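You operate a simulated robot arm through the tools that you are given. There is no shell and no other tool. Be economical: measure what you need, move in short steps, check, and stop when the job is done.

You are at the controls of a simulated robot arm. One attempt, no reset.

Task
Clamp the gold drawer knob, polish the grime off it and put it back in the rack.
Fine: load the yellow pad at the wax tin; rub only while the clamp is tight; pad back, clamp loose. Set down upright: polishing pad. What is to be rubbed or washed off counts as gone when no trace of it is left.

It is judged by the outcome, as a careful person would: the job done as asked, and still so three seconds after it is handed in. It fails if anything else is knocked over, pushed out of place, dropped, spilled or broken.

Robot
A 6-joint arm with a two-finger parallel gripper, fixed in place. Base frame: the origin is at the foot of the arm, x ahead of it, y to its left, z up; the work surface is at about z = 800. Lengths are in mm, angles in degrees, forces in N, time in s.
With the tool pointing down near the work surface it reaches from about 340 to 760 mm from the base axis. Its first joint turns from -66.0 to 66.0 degrees. Payload 2.45 kg.
The TCP is the grasp point between the finger pads, 24 mm short of the fingertips. In the tool frame z runs along the fingers and y along their closing line. Largest opening 68 mm; finger width 17, thickness 10; the body of the gripper, 40 by 70 mm, starts 41 mm behind the TCP.
Orientation is that of the tool frame in the base frame, as a unit quaternion [w, x, y, z]. With the fingers straight down and closing along the base's y, the tool's x points along the base's -x, its y along +y and its z along -z.

Tools
- The arm moves only by the tool send_rows. Its argument "plan" is a list of rows, each a list of 7 numbers: the opening in per cent of the stroke, from 0 (shut) to 100 (fully open), then the shift along the base's x, y, z in units of 40 mm (1.0 is 40 mm), then the turn, a rotation vector about the base's x, y, z in units of 4 degrees (1.0 is 4 degrees). In form: [[hand, x, y, z, rx, ry, rz], ...]. A call has 1 to 20 rows; each row shifts and turns the commanded pose from where the row before left it. A call with a number of a shift or a turn outside -1 to 1 is refused whole. Each row takes 0.2 s and may step no farther than 50 mm and 8.6 degrees from the row before; otherwise, or with a gripper value out of range, the whole call is refused. Where a pose cannot be reached the arm comes as near as it can. A force on the tool above 40 N (or 10 N above the force at the start of the call, whichever is more), or a blocked arm, ends the call early, and 0.2 s more pass. The fingers move at their own pace (about 108 mm/s each) and stop on an object; they squeeze with about 33 N. The grip force told is the motor's: it shows also when the fingers shut on nothing. Time passes only in rows, and 0.2 s behind the last, so rows that do not move let the fingers close. The reply holds the time, the measured pose of the TCP, the force on the tool along the base axes, the opening and the grip force, in the units named above and with some noise, with the torque about the TCP (base axes, N m) and any sound that the robot's microphone picked up.
- Cameras (640 x 400 px; columns grow to the right, rows downward): "scene" is fixed at [168.4, 429.2, 1453.7]; the picture's right is [-0.65, -0.76, 0.00], its down [-0.58, 0.49, -0.65] and it looks along [0.49, -0.42, -0.76] (base axes); focal length 318 px, centre (320, 200). "wrist" rides on the gripper at [84, 11, -75] in the tool frame; the picture's right is [-0.13, 0.99, 0.00], its down [-0.60, -0.08, -0.79] and it looks along [-0.79, -0.10, 0.61] (tool axes); focal length 251 px, centre (320, 200). There is no depth. A picture from a camera that has moved, and an enlarged one, comes with that camera's place and axes in the base frame and with its lens. The place of the scene camera against the robot may be out by one fixed shift of up to 12 mm in any direction.
- get_image(camera): a new picture of that camera. No time passes.
- zoom(camera, box): a new picture of the part [left, top, right, bottom] of that camera's present view, enlarged. No time passes.
- job_done(): hands the job in; it is judged then, once.

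Work in short steps. Places have to be worked out from the pictures, the camera data and where the tool is seen: move nearer, look again, correct. Check each grasp and each placing, and mend what went wrong. You have 120 turns and 64 pictures in all, those below and enlarged ones among them. Open the gripper and draw the arm clear of the work before you hand the job in, unless the task says otherwise; then end with one line.

The tools are called after "Emit:" as name(argument=value, ...) on one line, values as JSON. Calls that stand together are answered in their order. send_rows: Moves the arm, as the interface text tells. Its arguments: {"type":"object","properties":{"plan":{"type":"array"}},"required":["plan"]} The other tools are called the same way: get_image (camera) takes a picture; zoom (camera, box) takes an enlarged picture of a part of a camera's view; job_done () hands the job in.

At the start:

```text
t: 0.0
tool_pos: [408.6, 150.4, 1136.6]
orientation: [0.0, 0.001, 1.0, 0.0]
wrist_force: [0.0, -0.2, 0.4]
wrist_torque: [-0.02, 0.02, -0.02]
width: 68.1
grasp_force: 0.0
```

scene: 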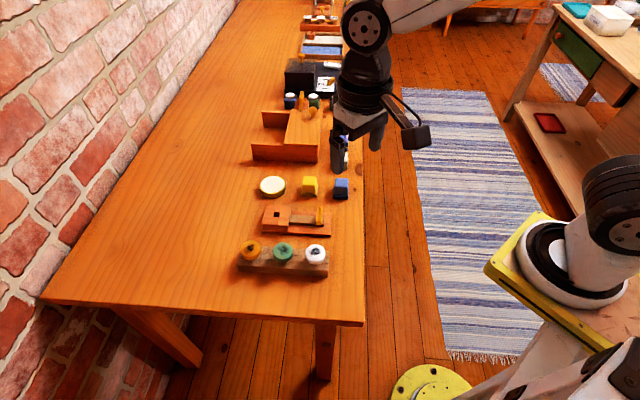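
wrist: 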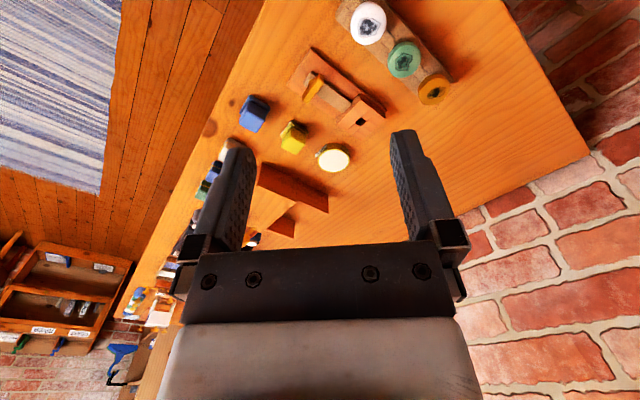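

The scene shows a rack with three knobs (gold, green, white), a clamp, wax tin, yellow and blue pads. I'll zoom in on them for measurement.

Emit:
zoom(camera="scene", box=[220, 160, 380, 290])

Emit:
zoom(camera="wrist", box=[200, 0, 480, 200])

```text
3.08 times, centred on (300, 225) of scene
camera zoom: at [168.4, 429.2, 1453.7], right [-0.65, -0.76, 0.0], down [-0.58, 0.49, -0.65], along [0.49, -0.42, -0.76], focal length 978 px, centre (382, 123)
```

zoom: 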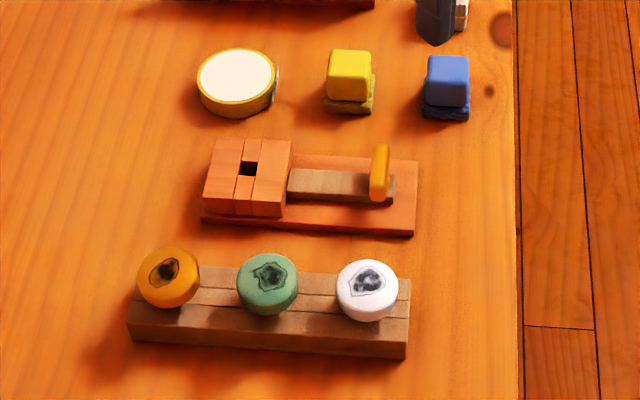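

```text
2.00 times, centred on (340, 100) of wrist
camera zoom: at [325.7, 160.5, 1210.5], right [0.13, 0.99, 0.0], down [0.6, -0.08, 0.79], along [0.79, -0.1, -0.61], focal length 503 px, centre (280, 400)
```

zoom: 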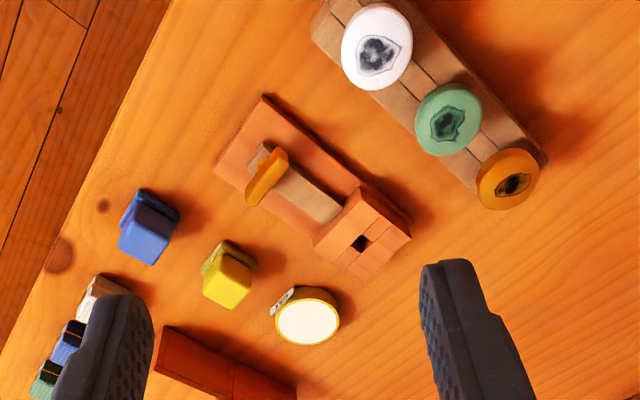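

Knobs look to be about (545,303), (495,254), (445,205), in a row at 45°. The clamp slot is near (596,200), the lever near (537,115), the tin near (700,142) and the yellow pad near (632,69). I'll yaw +45° and come lower to look closer.

Emit:
send_rows(plan=[[100, 0, 0, -0.9, 0, 0, 1], [100, 0, 0, -0.9, 0, 0, 1], [100, 0, 0, -0.5, 0, 0, 1], [100, 0, 0, -0.5, 0, 0, 1], [100, 0, 0, 0, 0, 0, 1], [100, 0, 0, 0, 0, 0, 1], [100, 0, 0, 0, 0, 0, 1], [100, 0, 0, 0, 0, 0, 1], [100, 0, 0, 0, 0, 0, 1], [100, 0, 0, 0, 0, 0, 1], [100, 0, 0, 0, 0, 0, 1], [100, 0, 0, 0, 0, 0, 0.25], [100, 0, 0, 0, 0, 0, 0]])

Emit:
get_image(camera="wrist")

```text
t: 2.8
tool_pos: [409.4, 149.8, 1022.5]
orientation: [0.0, -0.383, 0.924, -0.001]
wrist_force: [0.5, 0.8, 0.9]
wrist_torque: [0.02, 0.0, 0.01]
width: 68.1
grasp_force: 0.0
```

```text
59 pictures are left
camera wrist: at [342.7, 97.9, 1098.0], right [-0.61, 0.79, 0.0], down [0.48, 0.37, 0.79], along [0.63, 0.48, -0.61], focal length 251 px, centre (320, 200)
```

wrist: 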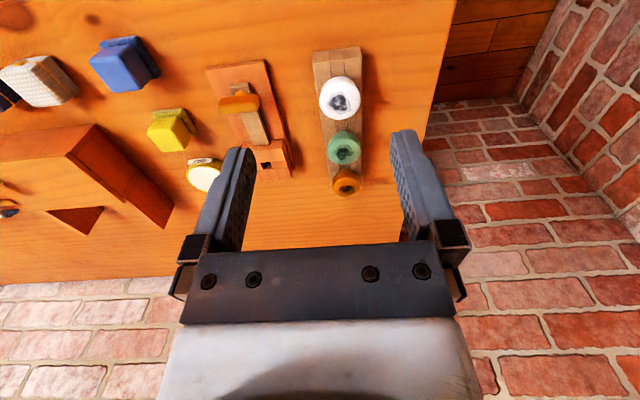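

Emit:
zoom(camera="wrist", box=[180, 30, 420, 200])

```text
2.35 times, centred on (300, 115) of wrist
camera zoom: at [342.7, 97.9, 1098.0], right [-0.61, 0.79, 0.0], down [0.48, 0.37, 0.79], along [0.63, 0.48, -0.61], focal length 592 px, centre (367, 400)
```

zoom: 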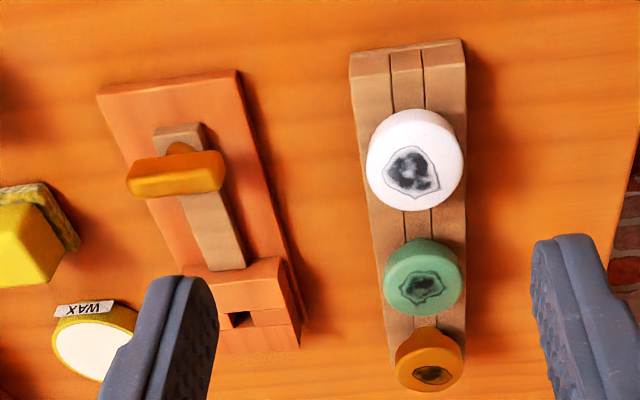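

I'll move closer over the clamp to see how it works.

Emit:
send_rows(plan=[[100, 0.8, 0, -0.5, 0, 0, 0], [100, 0.8, -0.1, -0.5, 0, 0, 0], [100, 0.8, -0.1, -0.5, 0, 0, 0], [100, 0.4, 0, -0.5, 0, 0, 0], [100, 0, 0, 0, 0, 0, 0]])

Emit:
get_image(camera="wrist")

Emit:
zoom(camera="scene", box=[250, 170, 360, 245])

```text
t: 4.0
tool_pos: [520.0, 143.6, 944.2]
orientation: [0.001, -0.382, 0.924, 0.0]
wrist_force: [0.6, -0.5, -0.2]
wrist_torque: [0.0, -0.01, 0.06]
width: 68.1
grasp_force: 0.0
```

```text
57 pictures are left
camera wrist: at [453.1, 91.0, 1018.7], right [-0.61, 0.79, 0.0], down [0.48, 0.37, 0.79], along [0.63, 0.48, -0.61], focal length 251 px, centre (320, 200)
```

wrist: 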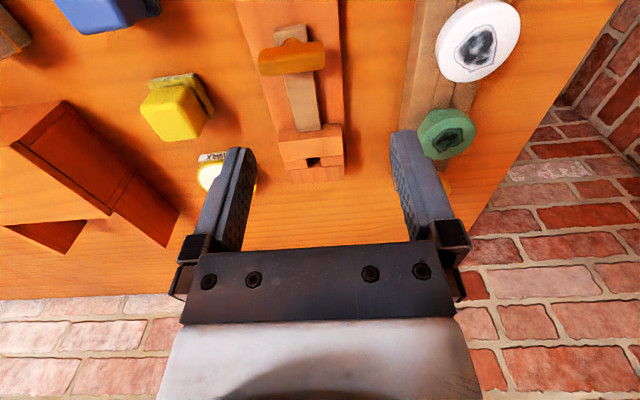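

```text
5.33 times, centred on (305, 208) of scene
camera zoom: at [168.4, 429.2, 1453.7], right [-0.65, -0.76, 0.0], down [-0.58, 0.49, -0.65], along [0.49, -0.42, -0.76], focal length 1695 px, centre (400, 160)
```

zoom: 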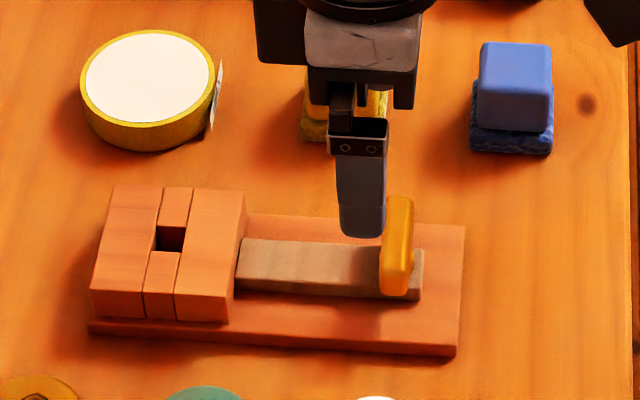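

Emit:
zoom(camera="wrist", box=[230, 10, 390, 190])

```text
2.22 times, centred on (310, 100) of wrist
camera zoom: at [453.1, 91.0, 1018.7], right [-0.61, 0.79, 0.0], down [0.48, 0.37, 0.79], along [0.63, 0.48, -0.61], focal length 559 px, centre (342, 422)
```

zoom: 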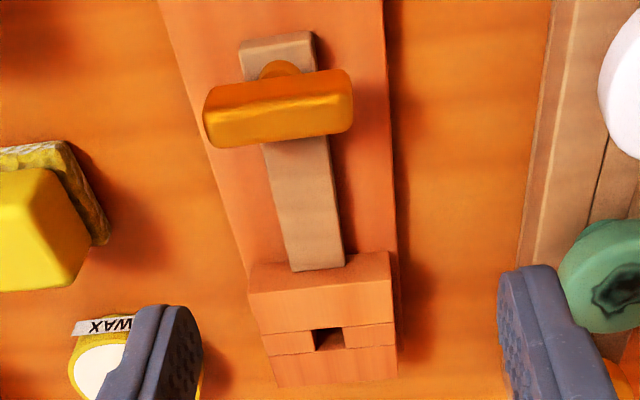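

The clamp has a square hole near (605,197), jaws top z≈826, and a T-handle on a post. Next I move above the gold knob to measure it.

Emit:
send_rows(plan=[[100, 0.15, 1, 0, 0, 0, 0], [100, 0.15, 1, 0, 0, 0, 0], [100, 0.15, 1, 0, 0, 0, 0], [100, 0.15, 1, -0.3, 0, 0, 0], [100, 0, 0, 0, 0, 0, 0]])

Emit:
get_image(camera="wrist")

Emit:
zoom(camera="scene", box=[225, 225, 345, 290])

```text
t: 5.2
tool_pos: [546.9, 301.5, 932.5]
orientation: [0.0, -0.383, 0.924, -0.001]
wrist_force: [-0.3, -0.1, 0.3]
wrist_torque: [0.0, -0.01, -0.02]
width: 68.2
grasp_force: 0.0
```

```text
54 pictures are left
camera wrist: at [480.9, 250.1, 1007.7], right [-0.61, 0.79, 0.0], down [0.48, 0.37, 0.79], along [0.63, 0.48, -0.61], focal length 251 px, centre (320, 200)
```

wrist: 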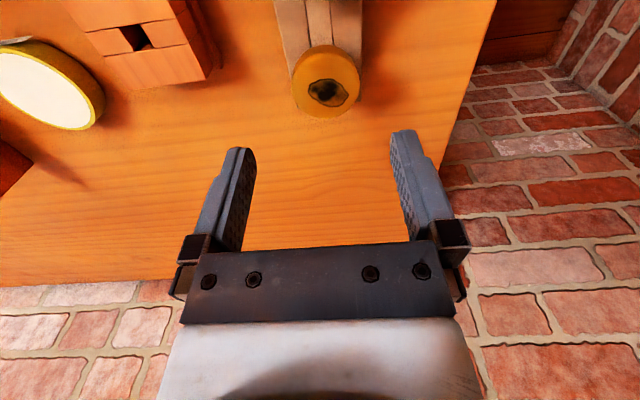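

```text
5.33 times, centred on (285, 258) of scene
camera zoom: at [168.3, 429.2, 1453.7], right [-0.65, -0.76, 0.0], down [-0.58, 0.49, -0.65], along [0.49, -0.42, -0.76], focal length 1695 px, centre (507, -107)
```

zoom: 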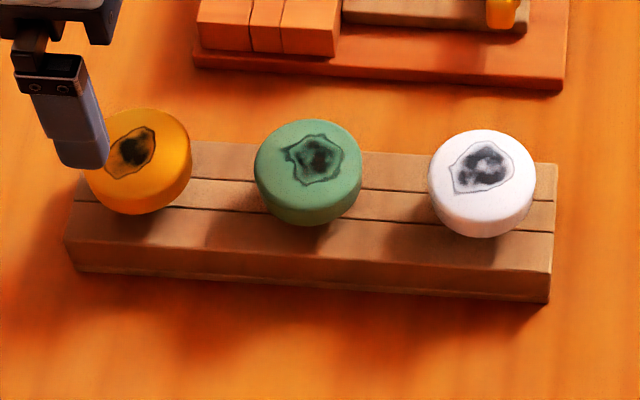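

The gold knob's top centre is about (543,303,855), diameter ~43 mm. I descend partway and check the alignment.

Emit:
send_rows(plan=[[100, -0.1, 0.04, -0.5, 0, 0, 0], [100, 0, 0, -0.6, 0, 0, 0], [100, 0, 0, 0, 0, 0, 0]])

Emit:
get_image(camera="wrist")

Emit:
zoom(camera="scene", box=[200, 210, 320, 285])

```text
t: 6.0
tool_pos: [541.0, 302.6, 887.8]
orientation: [0.0, -0.383, 0.924, 0.0]
wrist_force: [0.3, 0.3, -0.2]
wrist_torque: [-0.01, 0.02, 0.02]
width: 67.9
grasp_force: 0.0
```

```text
52 pictures are left
camera wrist: at [473.9, 250.3, 962.5], right [-0.61, 0.79, 0.0], down [0.48, 0.37, 0.79], along [0.63, 0.48, -0.61], focal length 251 px, centre (320, 200)
```

wrist: 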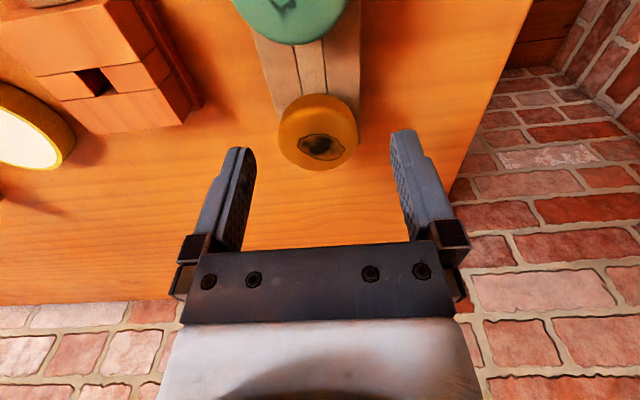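

```text
5.33 times, centred on (260, 248) of scene
camera zoom: at [168.4, 429.2, 1453.7], right [-0.65, -0.76, 0.0], down [-0.58, 0.49, -0.65], along [0.49, -0.42, -0.76], focal length 1695 px, centre (640, -53)
```

zoom: 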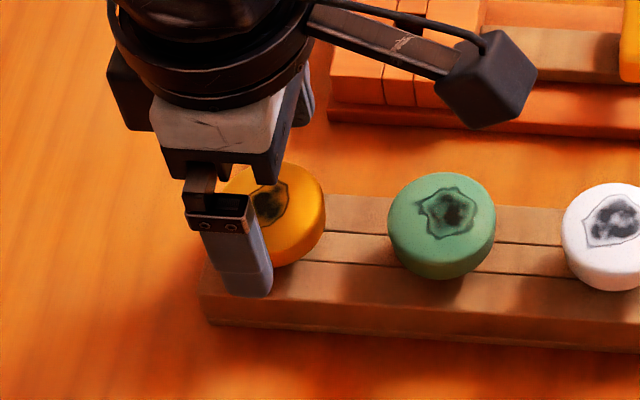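

Both views agree on top at z≈855, centre (544,304). I descend to TCP z≈857 and close.

Emit:
send_rows(plan=[[100, 0.05, 0.02, -0.4, 0, 0, 0], [100, 0, 0, -0.35, 0, 0, 0], [100, 0, 0, 0, 0, 0, 0]])

Emit:
get_image(camera="wrist")

Emit:
zoom(camera="scene", box=[200, 210, 320, 285])

```text
t: 6.8
tool_pos: [542.2, 303.5, 859.1]
orientation: [-0.001, -0.384, 0.924, 0.0]
wrist_force: [-0.5, -0.1, 0.8]
wrist_torque: [0.01, 0.01, 0.04]
width: 68.0
grasp_force: 0.0
```

```text
50 pictures are left
camera wrist: at [475.1, 251.2, 933.3], right [-0.61, 0.79, 0.0], down [0.48, 0.37, 0.79], along [0.63, 0.48, -0.61], focal length 251 px, centre (320, 200)
```

wrist: 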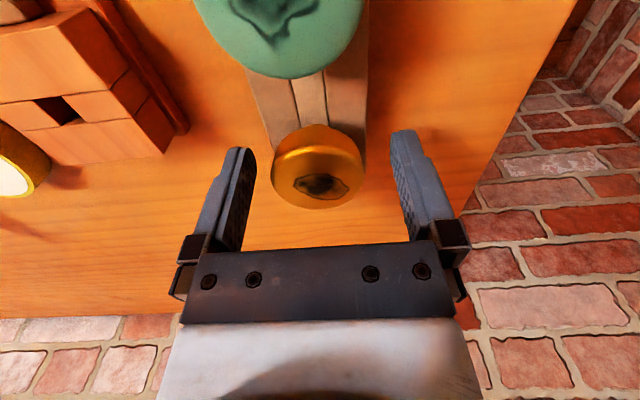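

```text
5.33 times, centred on (260, 248) of scene
camera zoom: at [168.4, 429.2, 1453.7], right [-0.65, -0.76, 0.0], down [-0.58, 0.49, -0.65], along [0.49, -0.42, -0.76], focal length 1695 px, centre (640, -53)
```

zoom: 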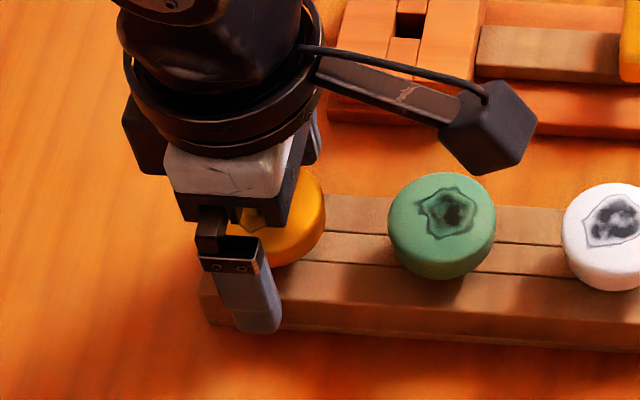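

Well centred; small shift, 3 mm lower, then close.

Emit:
send_rows(plan=[[100, 0.02, -0.02, -0.08, 0, 0, 0], [50, 0, 0, 0, 0, 0, 0], [0, 0, 0, 0, 0, 0, 0], [0, 0, 0, 0, 0, 0, 0], [0, 0, 0, 0, 0, 0, 0]])

```text
t: 8.0
tool_pos: [542.8, 301.8, 856.5]
orientation: [0.0, -0.382, 0.924, 0.0]
wrist_force: [0.4, 0.3, 2.3]
wrist_torque: [0.02, 0.01, -0.01]
width: 42.3
grasp_force: 33.1
```

Gripped (42.3 mm). Lift straight up and look at the stem.

Emit:
send_rows(plan=[[0, 0, 0, 0.3, 0, 0, 0], [0, 0, 0, 0.7, 0, 0, 0], [0, 0, 0, 0.7, 0, 0, 0], [0, 0, 0, 0.3, 0, 0, 0], [0, 0, 0, 0, 0, 0, 0]])

Emit:
zoom(camera="scene", box=[200, 190, 340, 280])

Emit:
get_image(camera="wrist")

```text
t: 9.2
tool_pos: [545.3, 303.8, 935.7]
orientation: [0.0, -0.383, 0.924, 0.0]
wrist_force: [-1.2, 0.4, -0.4]
wrist_torque: [0.02, 0.03, 0.01]
width: 0.2
grasp_force: 23.5
```

```text
4.44 times, centred on (270, 235) of scene
camera zoom: at [168.4, 429.2, 1453.7], right [-0.65, -0.76, 0.0], down [-0.58, 0.49, -0.65], along [0.49, -0.42, -0.76], focal length 1412 px, centre (542, 44)
```

zoom: 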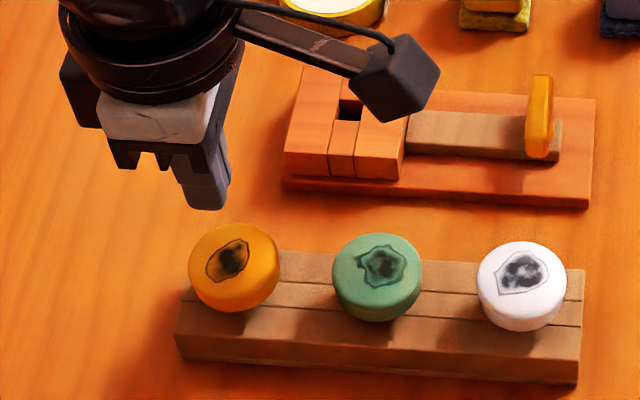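

```text
47 pictures are left
camera wrist: at [478.5, 252.1, 1010.1], right [-0.61, 0.79, 0.0], down [0.48, 0.37, 0.79], along [0.63, 0.48, -0.61], focal length 251 px, centre (320, 200)
```

wrist: 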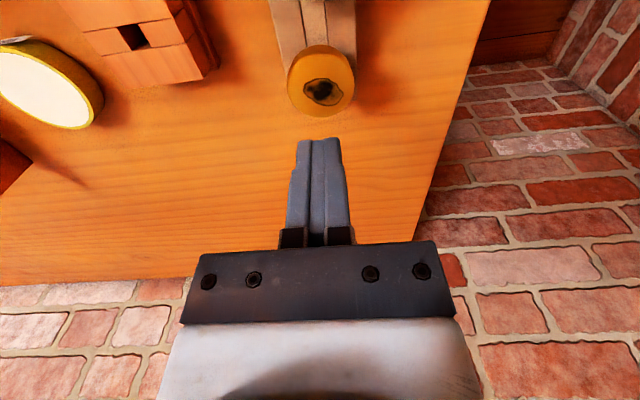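

The fingers slipped off the head's upper edge; the knob stayed put. I'll go again deeper, stopping by feel above the rack.

Emit:
send_rows(plan=[[80, 0, 0, 0, 0, 0, 0], [80, -0.04, -0.04, -0.9, 0, 0, 0], [80, 0, 0, -0.9, 0, 0, 0], [80, 0, 0, -0.2, 0, 0, 0], [80, 0, 0, -0.06, 0, 0, 0], [80, 0, 0, 0, 0, 0, 0]])

Emit:
get_image(camera="wrist")

```text
t: 10.6
tool_pos: [544.3, 302.3, 852.3]
orientation: [0.0, -0.383, 0.924, 0.001]
wrist_force: [-0.7, -0.4, -0.8]
wrist_torque: [-0.01, 0.0, 0.02]
width: 54.3
grasp_force: 0.1
```

```text
46 pictures are left
camera wrist: at [477.3, 250.3, 927.9], right [-0.61, 0.79, 0.0], down [0.48, 0.37, 0.79], along [0.63, 0.48, -0.61], focal length 251 px, centre (320, 200)
```

wrist: 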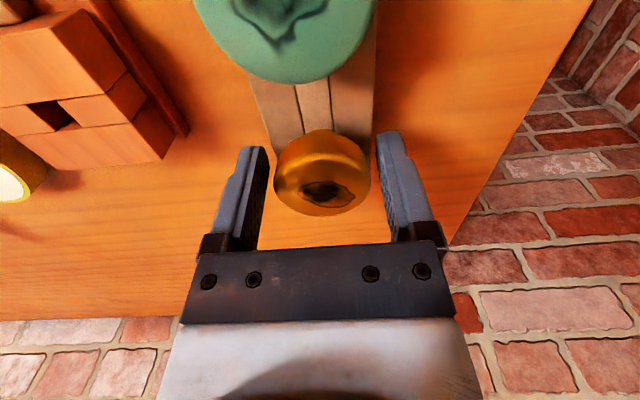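

No contact yet; step further down in 2 mm steps.

Emit:
send_rows(plan=[[72, 0, 0, 0, 0, 0, 0], [72, 0, 0, -0.05, 0, 0, 0], [72, 0, 0, -0.05, 0, 0, 0], [72, 0, 0, -0.05, 0, 0, 0], [72, 0, 0, 0, 0, 0, 0]])

Emit:
zoom(camera="scene", box=[215, 210, 305, 280])

```text
t: 11.6
tool_pos: [543.2, 303.3, 850.4]
orientation: [0.0, -0.383, 0.924, 0.0]
wrist_force: [-4.7, -5.2, 8.5]
wrist_torque: [0.04, 0.27, 0.13]
width: 49.5
grasp_force: 0.3
stopped in row 5: the force on the tool passed its limit at 44 N (the readings are from after the stop); the commanded pose is now the measured one
```

```text
5.71 times, centred on (260, 245) of scene
camera zoom: at [168.1, 429.0, 1453.8], right [-0.65, -0.76, 0.0], down [-0.58, 0.49, -0.65], along [0.49, -0.42, -0.76], focal length 1816 px, centre (663, -57)
```

zoom: 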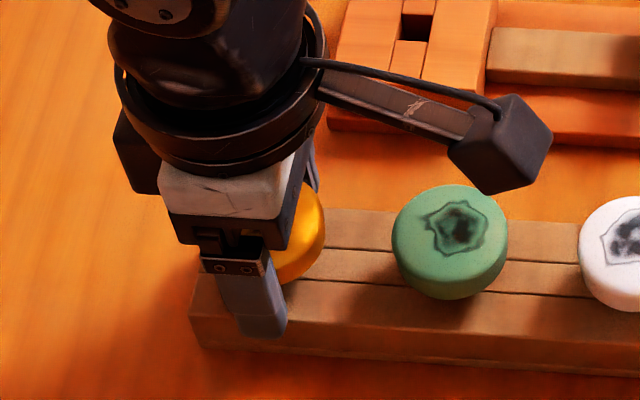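

Rack top is at about z=826. Back up 1.5 mm, grip, then lift slowly.

Emit:
send_rows(plan=[[72, 0, 0, 0.04, 0, 0, 0], [0, 0, 0, 0, 0, 0, 0], [0, 0, 0, 0, 0, 0, 0], [0, 0, 0, 0, 0, 0, 0], [0, 0, 0, 0.1, 0, 0, 0], [0, 0, 0, 0.1, 0, 0, 0], [0, 0, 0, 0, 0, 0, 0]])

Emit:
get_image(camera="wrist")

```text
t: 13.2
tool_pos: [543.1, 302.4, 860.4]
orientation: [0.0, -0.383, 0.924, 0.0]
wrist_force: [0.3, 0.6, -1.3]
wrist_torque: [0.05, -0.01, -0.04]
width: 42.3
grasp_force: 33.2
```

```text
44 pictures are left
camera wrist: at [477.0, 249.9, 935.1], right [-0.61, 0.79, 0.0], down [0.48, 0.37, 0.79], along [0.63, 0.48, -0.61], focal length 251 px, centre (320, 200)
```

wrist: 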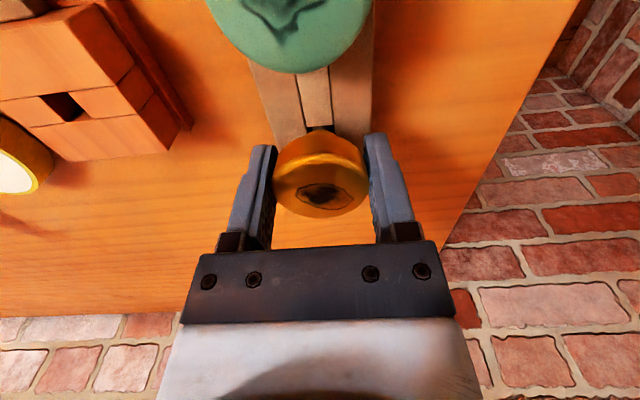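

The knob comes along now and the hole shows beneath. I continue the lift slowly.

Emit:
send_rows(plan=[[0, 0, 0, 0.2, 0, 0, 0], [0, 0, 0, 0.3, 0, 0, 0], [0, 0, 0, 0.5, 0, 0, 0], [0, 0, 0, 0.6, 0, 0, 0], [0, 0, 0, 0.4, 0, 0, 0], [0, 0, 0, 0, 0, 0, 0]])

Emit:
zoom(camera="scene", box=[200, 170, 340, 260])

Emit:
get_image(camera="wrist")

```text
t: 14.6
tool_pos: [542.6, 300.7, 938.7]
orientation: [0.001, -0.383, 0.924, 0.0]
wrist_force: [0.6, -0.2, 0.4]
wrist_torque: [-0.01, 0.01, 0.0]
width: 42.1
grasp_force: 33.0
```

```text
4.44 times, centred on (270, 215) of scene
camera zoom: at [168.4, 429.2, 1453.7], right [-0.65, -0.76, 0.0], down [-0.58, 0.49, -0.65], along [0.49, -0.42, -0.76], focal length 1412 px, centre (542, 133)
```

zoom: 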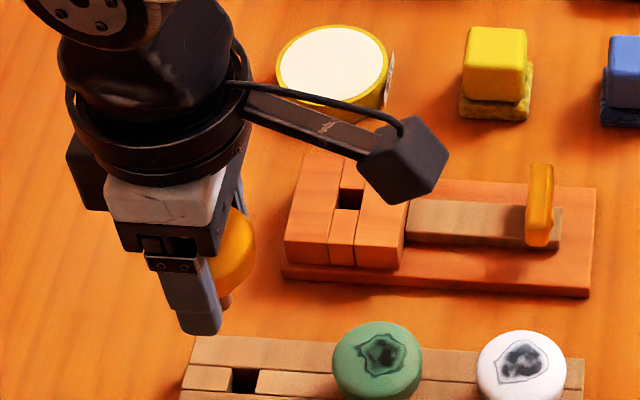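

```text
42 pictures are left
camera wrist: at [476.5, 249.2, 1013.7], right [-0.61, 0.79, 0.0], down [0.48, 0.37, 0.79], along [0.63, 0.48, -0.61], focal length 251 px, centre (320, 200)
```

wrist: 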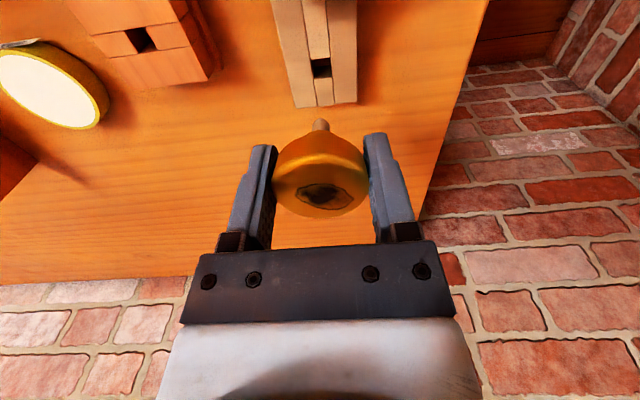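

Knob held with its stem visible. Comparing both cameras against the rack hole, the clamp hole is about (602.5,195.5). I move over it at height and look.

Emit:
send_rows(plan=[[0, 0.5, -0.9, 0, 0, 0, 0], [0, 0.5, -0.9, 0, 0, 0, 0], [0, 0.49, -0.85, -0.3, 0, 0, 0], [0, 0, 0, -0.5, 0, 0, 0], [0, 0, 0, 0, 0, 0, 0]])

Emit:
get_image(camera="wrist")

Emit:
zoom(camera="scene", box=[240, 150, 340, 240])

```text
t: 15.8
tool_pos: [606.6, 195.3, 908.2]
orientation: [0.001, -0.382, 0.924, 0.0]
wrist_force: [0.2, 0.0, -0.9]
wrist_torque: [0.0, -0.02, 0.01]
width: 42.2
grasp_force: 33.1
```

```text
41 pictures are left
camera wrist: at [539.6, 143.3, 982.9], right [-0.61, 0.79, 0.0], down [0.48, 0.37, 0.79], along [0.63, 0.48, -0.61], focal length 251 px, centre (320, 200)
```

wrist: 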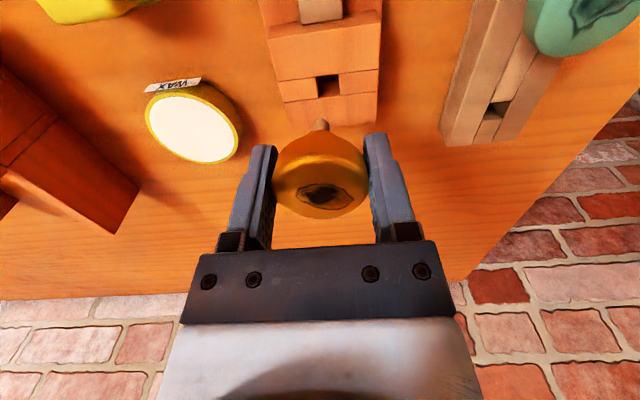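

```text
4.44 times, centred on (290, 195) of scene
camera zoom: at [168.4, 429.2, 1453.7], right [-0.65, -0.76, 0.0], down [-0.58, 0.49, -0.65], along [0.49, -0.42, -0.76], focal length 1412 px, centre (453, 222)
```

zoom: 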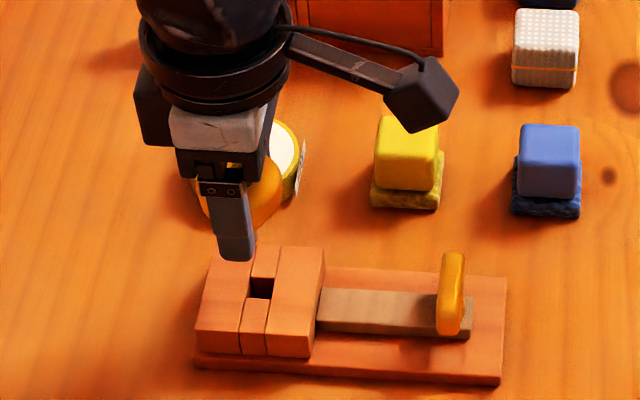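

The hole is about 4.6 mm to the side and 2 mm nearer than the tool axis. The arm may not have settled, so I wait and nudge halfway.

Emit:
send_rows(plan=[[0, 0, 0, 0, 0, 0, 0], [0, 0, 0, -0.3, 0, 0, 0], [0, 0, 0, 0, 0, 0, 0], [0, 0, 0, 0, 0, 0, 0]])

Emit:
zoom(camera="wrist", box=[240, 50, 400, 220])

```text
t: 16.8
tool_pos: [603.9, 195.5, 895.1]
orientation: [0.001, -0.383, 0.924, 0.0]
wrist_force: [0.3, 0.0, -0.5]
wrist_torque: [-0.02, 0.02, 0.03]
width: 42.3
grasp_force: 33.0
```

```text
2.35 times, centred on (320, 135) of wrist
camera zoom: at [537.8, 143.8, 971.1], right [-0.61, 0.79, 0.0], down [0.48, 0.37, 0.79], along [0.63, 0.48, -0.61], focal length 592 px, centre (320, 353)
```

zoom: 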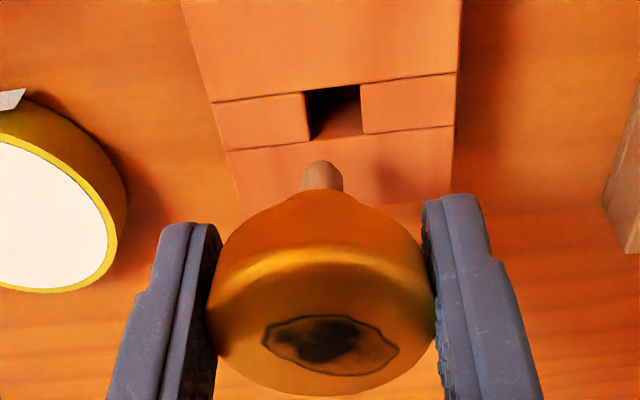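

Hole is ~15×13 mm and the stem ~9 mm. I shift by (-3.1,+1.4), lower until the stem tip is just above, and look.

Emit:
send_rows(plan=[[0, -0.078, 0.035, 0, 0, 0, 0], [0, 0, 0, -0.4, 0, 0, 0], [0, 0, 0, 0, 0, 0, 0], [0, 0, 0, 0, 0, 0, 0]])

Emit:
zoom(camera="wrist", box=[240, 50, 400, 220])

Emit:
zoom(camera="scene", box=[250, 180, 320, 235])

```text
t: 17.8
tool_pos: [601.5, 199.0, 881.6]
orientation: [0.0, -0.382, 0.924, 0.0]
wrist_force: [-0.8, -0.6, -1.2]
wrist_torque: [0.03, 0.0, 0.03]
width: 42.2
grasp_force: 32.8
```

```text
2.35 times, centred on (320, 135) of wrist
camera zoom: at [535.1, 146.7, 954.9], right [-0.61, 0.79, 0.0], down [0.48, 0.37, 0.79], along [0.63, 0.48, -0.61], focal length 592 px, centre (320, 353)
```

zoom: 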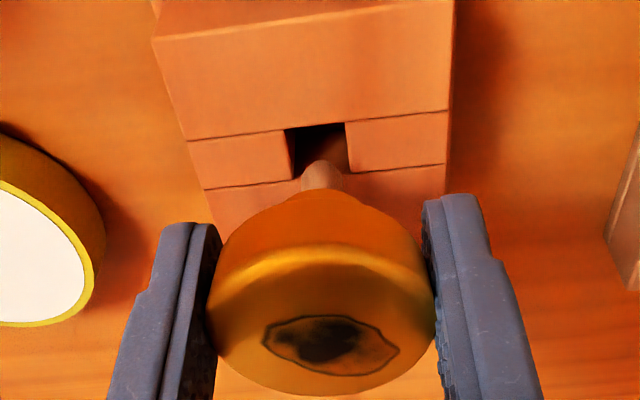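

```text
7.27 times, centred on (285, 208) of scene
camera zoom: at [168.4, 429.2, 1453.7], right [-0.65, -0.76, 0.0], down [-0.58, 0.49, -0.65], along [0.49, -0.42, -0.76], focal length 2311 px, centre (574, 146)
```

zoom: 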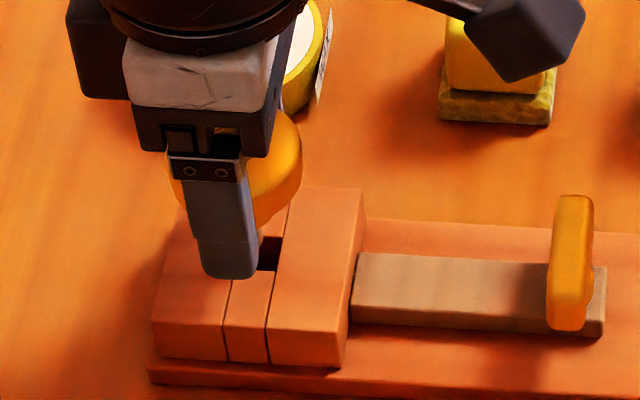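

Aligned: the hole is at the predicted axis position. I lower slowly, watching the force.

Emit:
send_rows(plan=[[0, 0, 0, -0.2, 0, 0, 0], [0, 0, 0, -0.15, 0, 0, 0], [0, 0, 0, -0.15, 0, 0, 0], [0, 0, 0, 0, 0, 0, 0]])

Emit:
zoom(camera="wrist", box=[240, 50, 400, 220])

```text
t: 18.8
tool_pos: [599.3, 196.6, 861.5]
orientation: [0.001, -0.383, 0.924, 0.001]
wrist_force: [-0.6, 0.4, -0.7]
wrist_torque: [-0.01, -0.01, -0.01]
width: 42.2
grasp_force: 33.1
```

```text
2.35 times, centred on (320, 135) of wrist
camera zoom: at [533.6, 145.1, 935.8], right [-0.61, 0.79, 0.0], down [0.48, 0.37, 0.79], along [0.63, 0.48, -0.61], focal length 592 px, centre (320, 353)
```

zoom: 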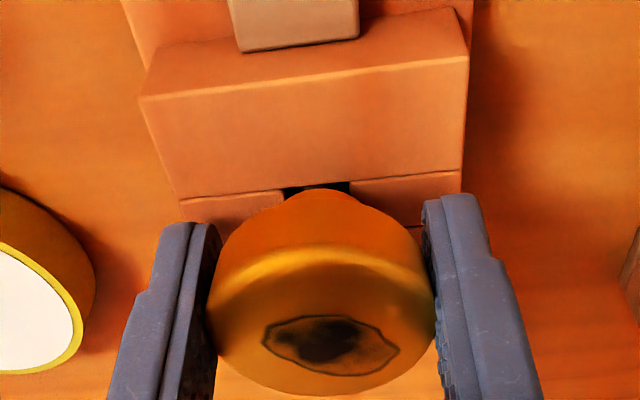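

The stem is entering with no force. Continue down in small steps.

Emit:
send_rows(plan=[[0, 0, 0, -0.1, 0, 0, 0], [0, 0, 0, -0.05, 0, 0, 0], [0, 0, 0, -0.05, 0, 0, 0], [0, 0, 0, 0, 0, 0, 0]])

```text
t: 19.8
tool_pos: [600.7, 198.2, 855.6]
orientation: [0.003, -0.383, 0.924, 0.0]
wrist_force: [-6.8, -5.7, 33.2]
wrist_torque: [0.18, 0.59, 0.14]
width: 42.1
grasp_force: 33.1
```

Firm contact at z≈855: seated or fingertips on the jaws. I ease the pressure, then open gently and look.

Emit:
send_rows(plan=[[0, 0, 0, 0.04, 0, 0, 0], [70, 0, 0, 0, 0, 0, 0], [85, 0, 0, 0, 0, 0, 0], [85, 0, 0, 0, 0, 0, 0]])

Emit:
get_image(camera="wrist")

Emit:
zoom(camera="scene", box=[250, 180, 320, 235])

```text
t: 20.8
tool_pos: [600.9, 197.0, 854.9]
orientation: [0.002, -0.383, 0.924, 0.0]
wrist_force: [11.9, -11.7, 18.9]
wrist_torque: [-0.04, 0.17, 0.16]
width: 44.0
grasp_force: 0.1
```

```text
35 pictures are left
camera wrist: at [534.3, 145.6, 929.3], right [-0.61, 0.79, 0.0], down [0.48, 0.37, 0.8], along [0.63, 0.48, -0.61], focal length 251 px, centre (320, 200)
```

wrist: 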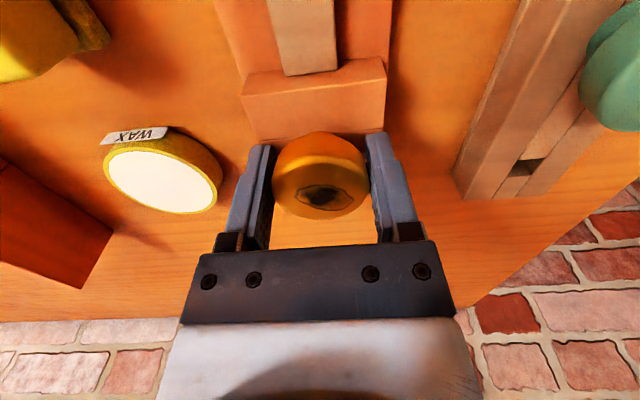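

```text
7.27 times, centred on (285, 208) of scene
camera zoom: at [168.3, 428.8, 1453.9], right [-0.65, -0.76, 0.0], down [-0.58, 0.49, -0.65], along [0.49, -0.42, -0.76], focal length 2311 px, centre (574, 146)
```

zoom: 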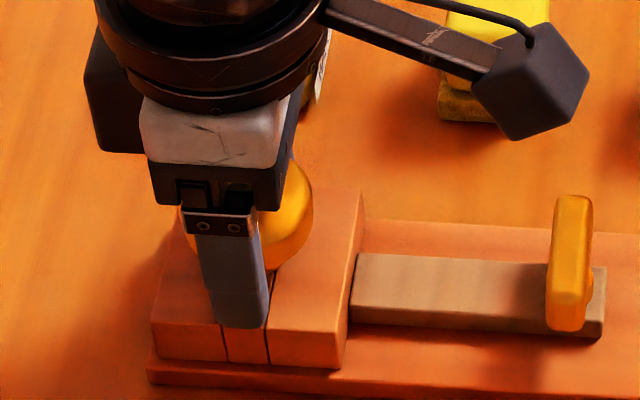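

The fingertips are resting on the jaws. Rise in small steps to free them.

Emit:
send_rows(plan=[[85, 0, 0, 0.06, 0, 0, 0], [85, 0, 0, 0, 0, 0, 0], [85, 0, 0, 0, 0, 0, 0]])

```text
t: 21.6
tool_pos: [598.0, 196.4, 854.6]
orientation: [-0.002, -0.383, 0.924, 0.001]
wrist_force: [-0.4, 1.1, 2.6]
wrist_torque: [-0.04, -0.06, 0.01]
width: 56.8
grasp_force: 0.1
```

Released. Rise clear and look at the knob in the clamp.

Emit:
send_rows(plan=[[85, 0, 0, 0.2, 0, 0, 0], [85, 0, 0, 0.6, 0, 0, 0], [85, 0, 0, 0.9, 0, 0, 0], [85, -0.4, -0.4, 0.2, 0, 0, 0], [85, 0, 0, 0, 0, 0, 0]])

Emit:
zoom(camera="wrist", box=[200, 0, 440, 160])

Emit:
zoom(camera="scene", box=[250, 165, 360, 240])

```text
t: 22.8
tool_pos: [585.8, 182.4, 932.4]
orientation: [0.002, -0.383, 0.924, 0.001]
wrist_force: [0.2, 0.8, -0.5]
wrist_torque: [-0.05, -0.01, -0.03]
width: 57.8
grasp_force: 0.0
```

```text
2.50 times, centred on (320, 80) of wrist
camera zoom: at [519.4, 129.6, 1008.2], right [-0.61, 0.79, 0.0], down [0.48, 0.37, 0.79], along [0.63, 0.48, -0.61], focal length 629 px, centre (320, 500)
```

zoom: 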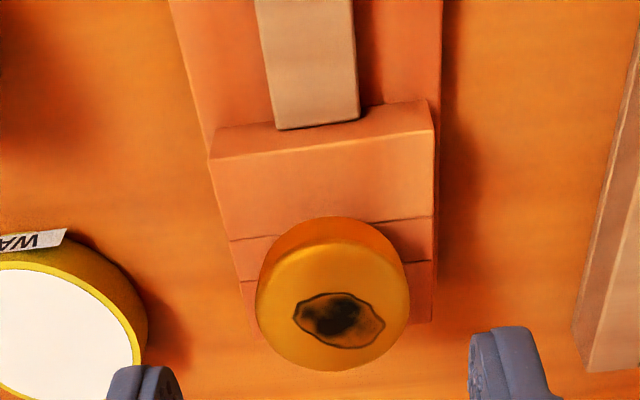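

```text
5.33 times, centred on (305, 202) of scene
camera zoom: at [168.4, 429.2, 1453.7], right [-0.65, -0.76, 0.0], down [-0.58, 0.49, -0.65], along [0.49, -0.42, -0.76], focal length 1695 px, centre (400, 187)
```

zoom: 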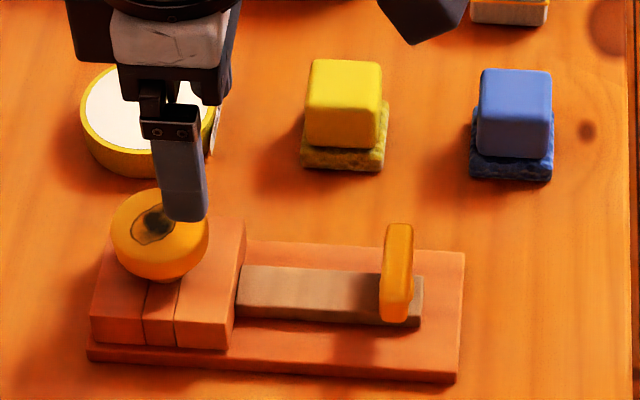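

The knob stands in the clamp hole. Now the lever near (523,121): I turn the gripper to yaw -45° and move above it.

Emit:
send_rows(plan=[[100, -0.3, -0.3, 0, 0, 0, -1], [100, -0.3, -0.3, 0, 0, 0, -1], [100, -0.3, -0.3, 0, 0, 0, -1], [100, -0.3, -0.3, 0, 0, 0, -1], [100, -0.3, -0.3, 0, 0, 0, -1], [100, 0, 0, 0, 0, 0, -1], [100, 0, 0, 0, 0, 0, -1], [100, 0, 0, 0, 0, 0, -1], [100, 0, 0, 0, 0, 0, -1], [100, 0, 0, 0, 0, 0, -1], [100, 0, 0, 0, 0, 0, -1], [100, 0, 0, 0, 0, 0, -1], [100, 0, 0, 0, 0, 0, -1], [100, 0, 0, 0, 0, 0, -1], [100, 0, 0, 0, 0, 0, -1]])

Emit:
send_rows(plan=[[100, 0, 0, -0.2, 0, 0, -1], [100, 0, 0, 0, 0, 0, -1], [100, 0, 0, 0, 0, 0, -1], [100, 0, 0, 0, 0, 0, -1], [100, 0, 0, 0, 0, 0, -1], [100, 0, 0, 0, 0, 0, -1], [100, 0, 0, 0, 0, 0, -1], [100, 0, 0, 0, 0, 0, -0.5], [100, 0, 0, 0, 0, 0, 0]])

Emit:
get_image(camera="wrist")

```text
t: 26.0
tool_pos: [523.7, 122.8, 931.7]
orientation: [0.001, 0.132, 0.991, -0.001]
wrist_force: [-0.3, 1.1, 0.0]
wrist_torque: [-0.01, 0.0, 0.06]
width: 68.1
grasp_force: 0.0
```

```text
t: 28.0
tool_pos: [524.6, 122.2, 924.1]
orientation: [0.001, 0.383, 0.924, -0.001]
wrist_force: [0.5, 0.9, -0.5]
wrist_torque: [0.0, -0.01, 0.01]
width: 68.1
grasp_force: 0.1
```

```text
31 pictures are left
camera wrist: at [473.2, 188.6, 998.5], right [0.79, 0.61, 0.0], down [0.37, -0.48, 0.79], along [0.48, -0.63, -0.61], focal length 251 px, centre (320, 200)
```

wrist: 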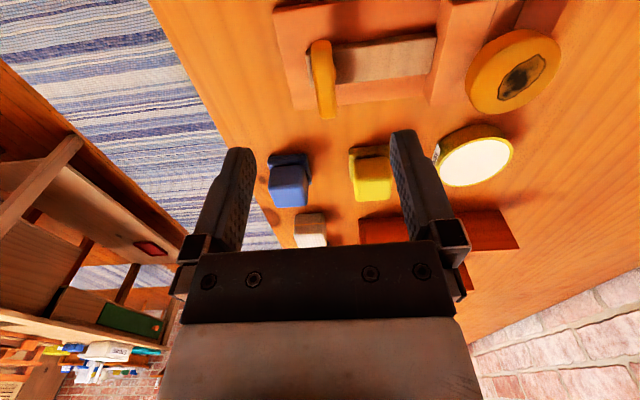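

Emit:
zoom(camera="wrist", box=[260, 0, 440, 130])

```text
3.08 times, centred on (350, 65) of wrist
camera zoom: at [473.2, 188.6, 998.5], right [0.79, 0.61, 0.0], down [0.37, -0.48, 0.79], along [0.48, -0.63, -0.61], focal length 774 px, centre (228, 615)
```

zoom: 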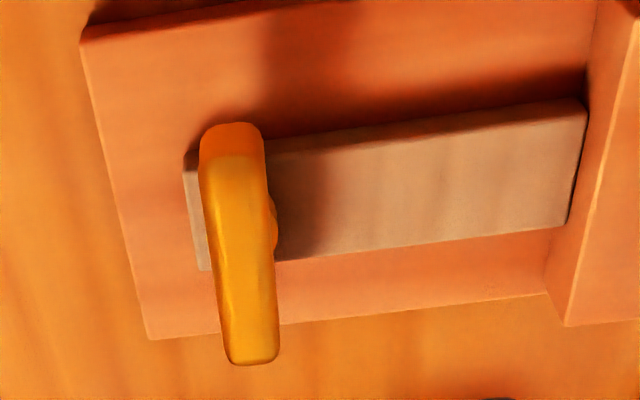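

The bar is centred near (524,125), top z≈845. I descend with the fingers straddling it.

Emit:
send_rows(plan=[[80, 0, 0.07, -0.8, 0, 0, 0], [70, 0, 0, -0.7, 0, 0, 0], [70, 0, 0, -0.2, 0, 0, 0], [70, 0, 0, 0, 0, 0, 0]])

Emit:
zoom(camera="wrist", box=[200, 70, 440, 250])

Emit:
zoom(camera="scene", box=[260, 170, 370, 245])

```text
t: 29.0
tool_pos: [523.5, 124.7, 854.5]
orientation: [0.001, 0.382, 0.924, 0.0]
wrist_force: [0.5, -0.3, -0.6]
wrist_torque: [-0.01, 0.01, 0.0]
width: 47.8
grasp_force: 0.1
```

```text
2.22 times, centred on (320, 160) of wrist
camera zoom: at [473.1, 192.6, 929.1], right [0.79, 0.61, 0.0], down [0.37, -0.48, 0.79], along [0.48, -0.63, -0.61], focal length 559 px, centre (320, 289)
```

zoom: 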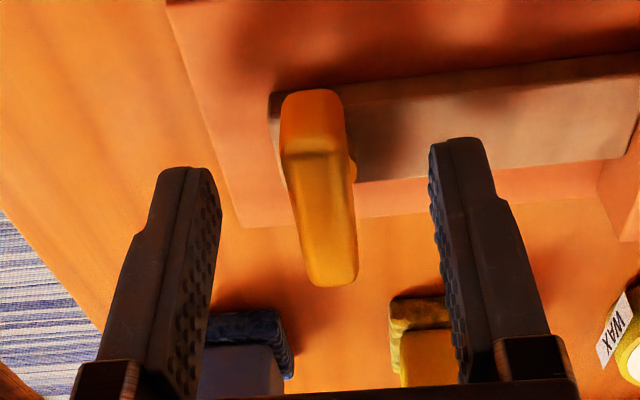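

```text
5.33 times, centred on (315, 208) of scene
camera zoom: at [168.4, 429.2, 1453.7], right [-0.65, -0.76, 0.0], down [-0.58, 0.49, -0.65], along [0.49, -0.42, -0.76], focal length 1695 px, centre (347, 160)
```

zoom: 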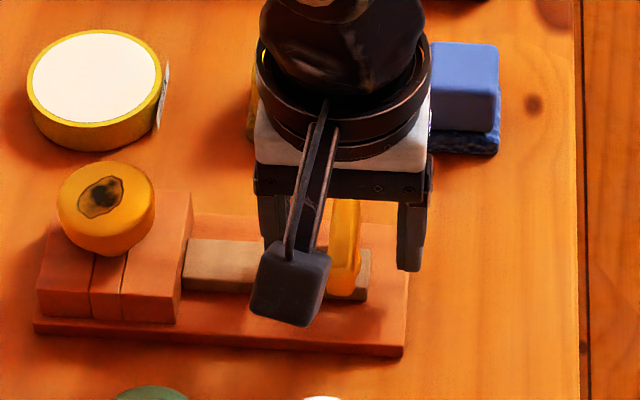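

Bar top at about z=845, centred. Lower 6 mm and close on it.

Emit:
send_rows(plan=[[60, 0, 0, -0.08, 0, 0, 0], [60, 0, 0, -0.08, 0, 0, 0], [0, 0, 0, 0, 0, 0, 0], [0, 0, 0, 0, 0, 0, 0], [0, 0, 0, 0, 0, 0, 0]])

```text
t: 30.2
tool_pos: [525.3, 124.7, 849.9]
orientation: [0.002, 0.382, 0.924, -0.001]
wrist_force: [6.0, 7.4, -4.0]
wrist_torque: [-0.44, -0.29, -0.06]
width: 12.9
grasp_force: 32.9
```

Gripped the bar (12.9 mm). Try pushing it toward the jaws in small steps.

Emit:
send_rows(plan=[[0, 0.05, 0.05, 0, 0, 0, 0], [0, 0.05, 0.05, 0, 0, 0, 0], [0, 0, 0, 0, 0, 0, 0]])

```text
t: 30.9
tool_pos: [525.0, 125.9, 850.2]
orientation: [-0.003, 0.383, 0.924, -0.005]
wrist_force: [-6.5, -5.7, 8.4]
wrist_torque: [0.0, -0.58, 0.02]
width: 13.2
grasp_force: 33.2
stopped in row 3: the force on the tool passed its limit at 42 N (the readings are from after the stop); the commanded pose is now the measured one
```

It won't slide, so it's a turning lever. Try turning about z.

Emit:
send_rows(plan=[[0, 0, 0, 0, 0, 0, 1], [0, 0, 0, 0, 0, 0, 1], [0, 0, 0, 0, 0, 0, 0]])

```text
t: 31.8
tool_pos: [524.6, 126.1, 848.3]
orientation: [-0.004, 0.318, 0.948, -0.006]
wrist_force: [-12.5, -8.6, 17.5]
wrist_torque: [0.72, 0.07, -0.72]
width: 15.3
grasp_force: 34.8
```

There's some resistance in that direction (width grew). Try the other direction.

Emit:
send_rows(plan=[[0, 0, 0, 0, 0, 0, -1], [0, 0, 0, 0, 0, 0, -1], [0, 0, 0, 0, 0, 0, -1], [0, 0, 0, 0, 0, 0, -1], [0, 0, 0, 0, 0, 0, 0]])

Emit:
zoom(camera="wrist", box=[200, 50, 440, 230])

```text
t: 33.0
tool_pos: [524.9, 124.5, 848.8]
orientation: [-0.003, 0.447, 0.894, -0.003]
wrist_force: [-7.1, -12.0, 12.6]
wrist_torque: [0.31, -0.27, -0.04]
width: 13.0
grasp_force: 32.9
```

```text
2.22 times, centred on (320, 140) of wrist
camera zoom: at [485.2, 199.3, 923.6], right [0.87, 0.49, -0.01], down [0.31, -0.53, 0.79], along [0.38, -0.69, -0.61], focal length 559 px, centre (320, 333)
```

zoom: 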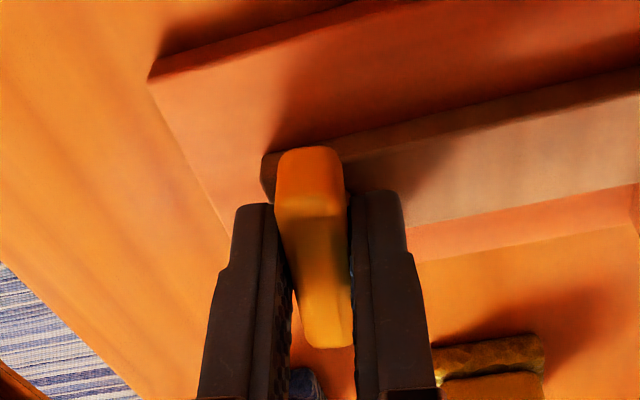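

It turns freely clockwise (torque ≈ 0). Continue turning that way.

Emit:
send_rows(plan=[[0, 0, 0, 0, 0, 0, -1], [0, 0, 0, 0, 0, 0, -1], [0, 0, 0, 0, 0, 0, -1], [0, 0, 0, 0, 0, 0, -1], [0, 0, 0, 0, 0, 0, -1], [0, 0, 0, 0, 0, 0, -1], [0, 0, 0, 0, 0, 0, 0]])

```text
t: 34.5
tool_pos: [526.5, 125.6, 849.1]
orientation: [-0.004, 0.624, 0.781, -0.003]
wrist_force: [2.2, -9.1, 1.8]
wrist_torque: [-0.46, -0.71, -0.03]
width: 12.9
grasp_force: 32.8
```

Emit:
send_rows(plan=[[0, 0, 0, 0, 0, 0, -1], [0, 0, 0, 0, 0, 0, -1], [0, 0, 0, 0, 0, 0, -1], [0, 0, 0, 0, 0, 0, -1], [0, 0, 0, 0, 0, 0, -1], [0, 0, 0, 0, 0, 0, -1], [0, 0, 0, 0, 0, 0, 0]])

Emit:
zoom(camera="scene", box=[250, 165, 360, 240])

```text
t: 36.1
tool_pos: [526.8, 125.7, 849.9]
orientation: [-0.005, 0.772, 0.635, 0.0]
wrist_force: [25.0, -8.3, -26.5]
wrist_torque: [-0.25, -0.75, 0.05]
width: 12.9
grasp_force: 32.8
```

```text
5.33 times, centred on (305, 202) of scene
camera zoom: at [169.4, 429.1, 1453.6], right [-0.65, -0.76, 0.0], down [-0.58, 0.49, -0.65], along [0.49, -0.42, -0.76], focal length 1695 px, centre (400, 187)
```

zoom: 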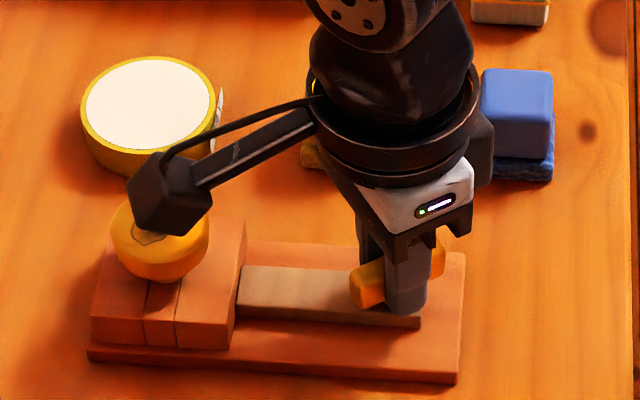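

Turned 56° so far, with side force building from pivot misalignment. I ease toward the force and continue.

Emit:
send_rows(plan=[[0, 0.04, -0.01, -0.04, 0, 0, 0], [0, 0, 0, 0, 0, 0, -1], [0, 0, 0, 0, 0, 0, -1], [0, 0, 0, 0, 0, 0, -1], [0, 0, 0, 0, 0, 0, 0]])

```text
t: 37.4
tool_pos: [527.7, 126.2, 849.0]
orientation: [-0.005, 0.835, 0.55, 0.0]
wrist_force: [4.0, -1.1, 27.6]
wrist_torque: [-0.31, -0.6, 0.01]
width: 13.1
grasp_force: 33.6
```

Emit:
send_rows(plan=[[0, 0, 0, 0.03, 0, 0, -1], [0, 0, 0, 0, 0, 0, -1], [0, 0, 0, 0, 0, 0, -1], [0, 0, 0, 0, 0, 0, -1], [0, 0, 0, 0, 0, 0, 0]])

Emit:
zoom(camera="scene", box=[250, 165, 360, 240])

```text
t: 38.5
tool_pos: [528.5, 124.9, 848.4]
orientation: [-0.006, 0.903, 0.429, -0.001]
wrist_force: [11.9, 3.5, -13.5]
wrist_torque: [0.25, -1.13, 0.04]
width: 12.9
grasp_force: 33.2
```

```text
5.33 times, centred on (305, 202) of scene
camera zoom: at [168.8, 429.3, 1453.6], right [-0.65, -0.76, 0.0], down [-0.58, 0.49, -0.65], along [0.49, -0.42, -0.76], focal length 1695 px, centre (400, 187)
```

zoom: 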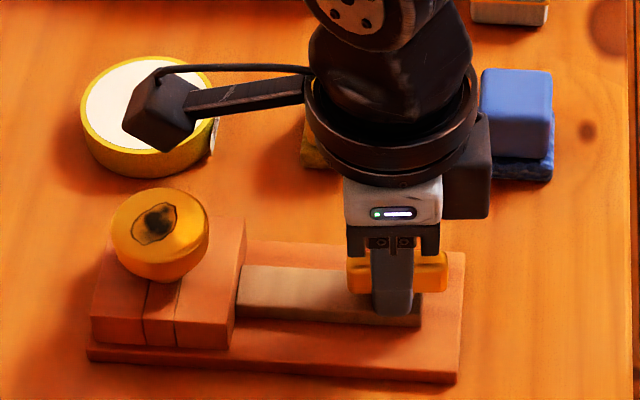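

Turned 84°, bar nearly aligned with the slider. Continue until it resists.

Emit:
send_rows(plan=[[0, 0.02, 0, -0.02, 0, 0, -1], [0, 0, 0, 0, 0, 0, -0.6], [0, 0, 0, 0, 0, 0, 0]])

Emit:
zoom(camera="scene", box=[250, 175, 320, 225])

```text
t: 39.4
tool_pos: [528.6, 125.4, 848.8]
orientation: [-0.006, 0.926, 0.378, 0.0]
wrist_force: [3.0, 5.3, 15.2]
wrist_torque: [-0.86, 0.12, 0.56]
width: 13.2
grasp_force: 32.9
```

```text
8.00 times, centred on (285, 200) of scene
camera zoom: at [168.2, 429.3, 1453.7], right [-0.65, -0.76, 0.0], down [-0.58, 0.49, -0.65], along [0.49, -0.42, -0.76], focal length 2542 px, centre (600, 200)
```

zoom: 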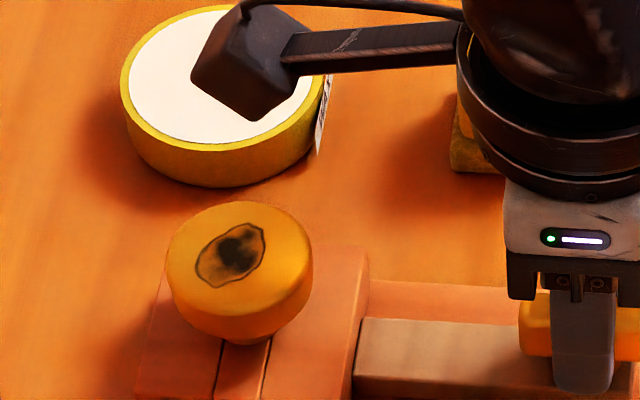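

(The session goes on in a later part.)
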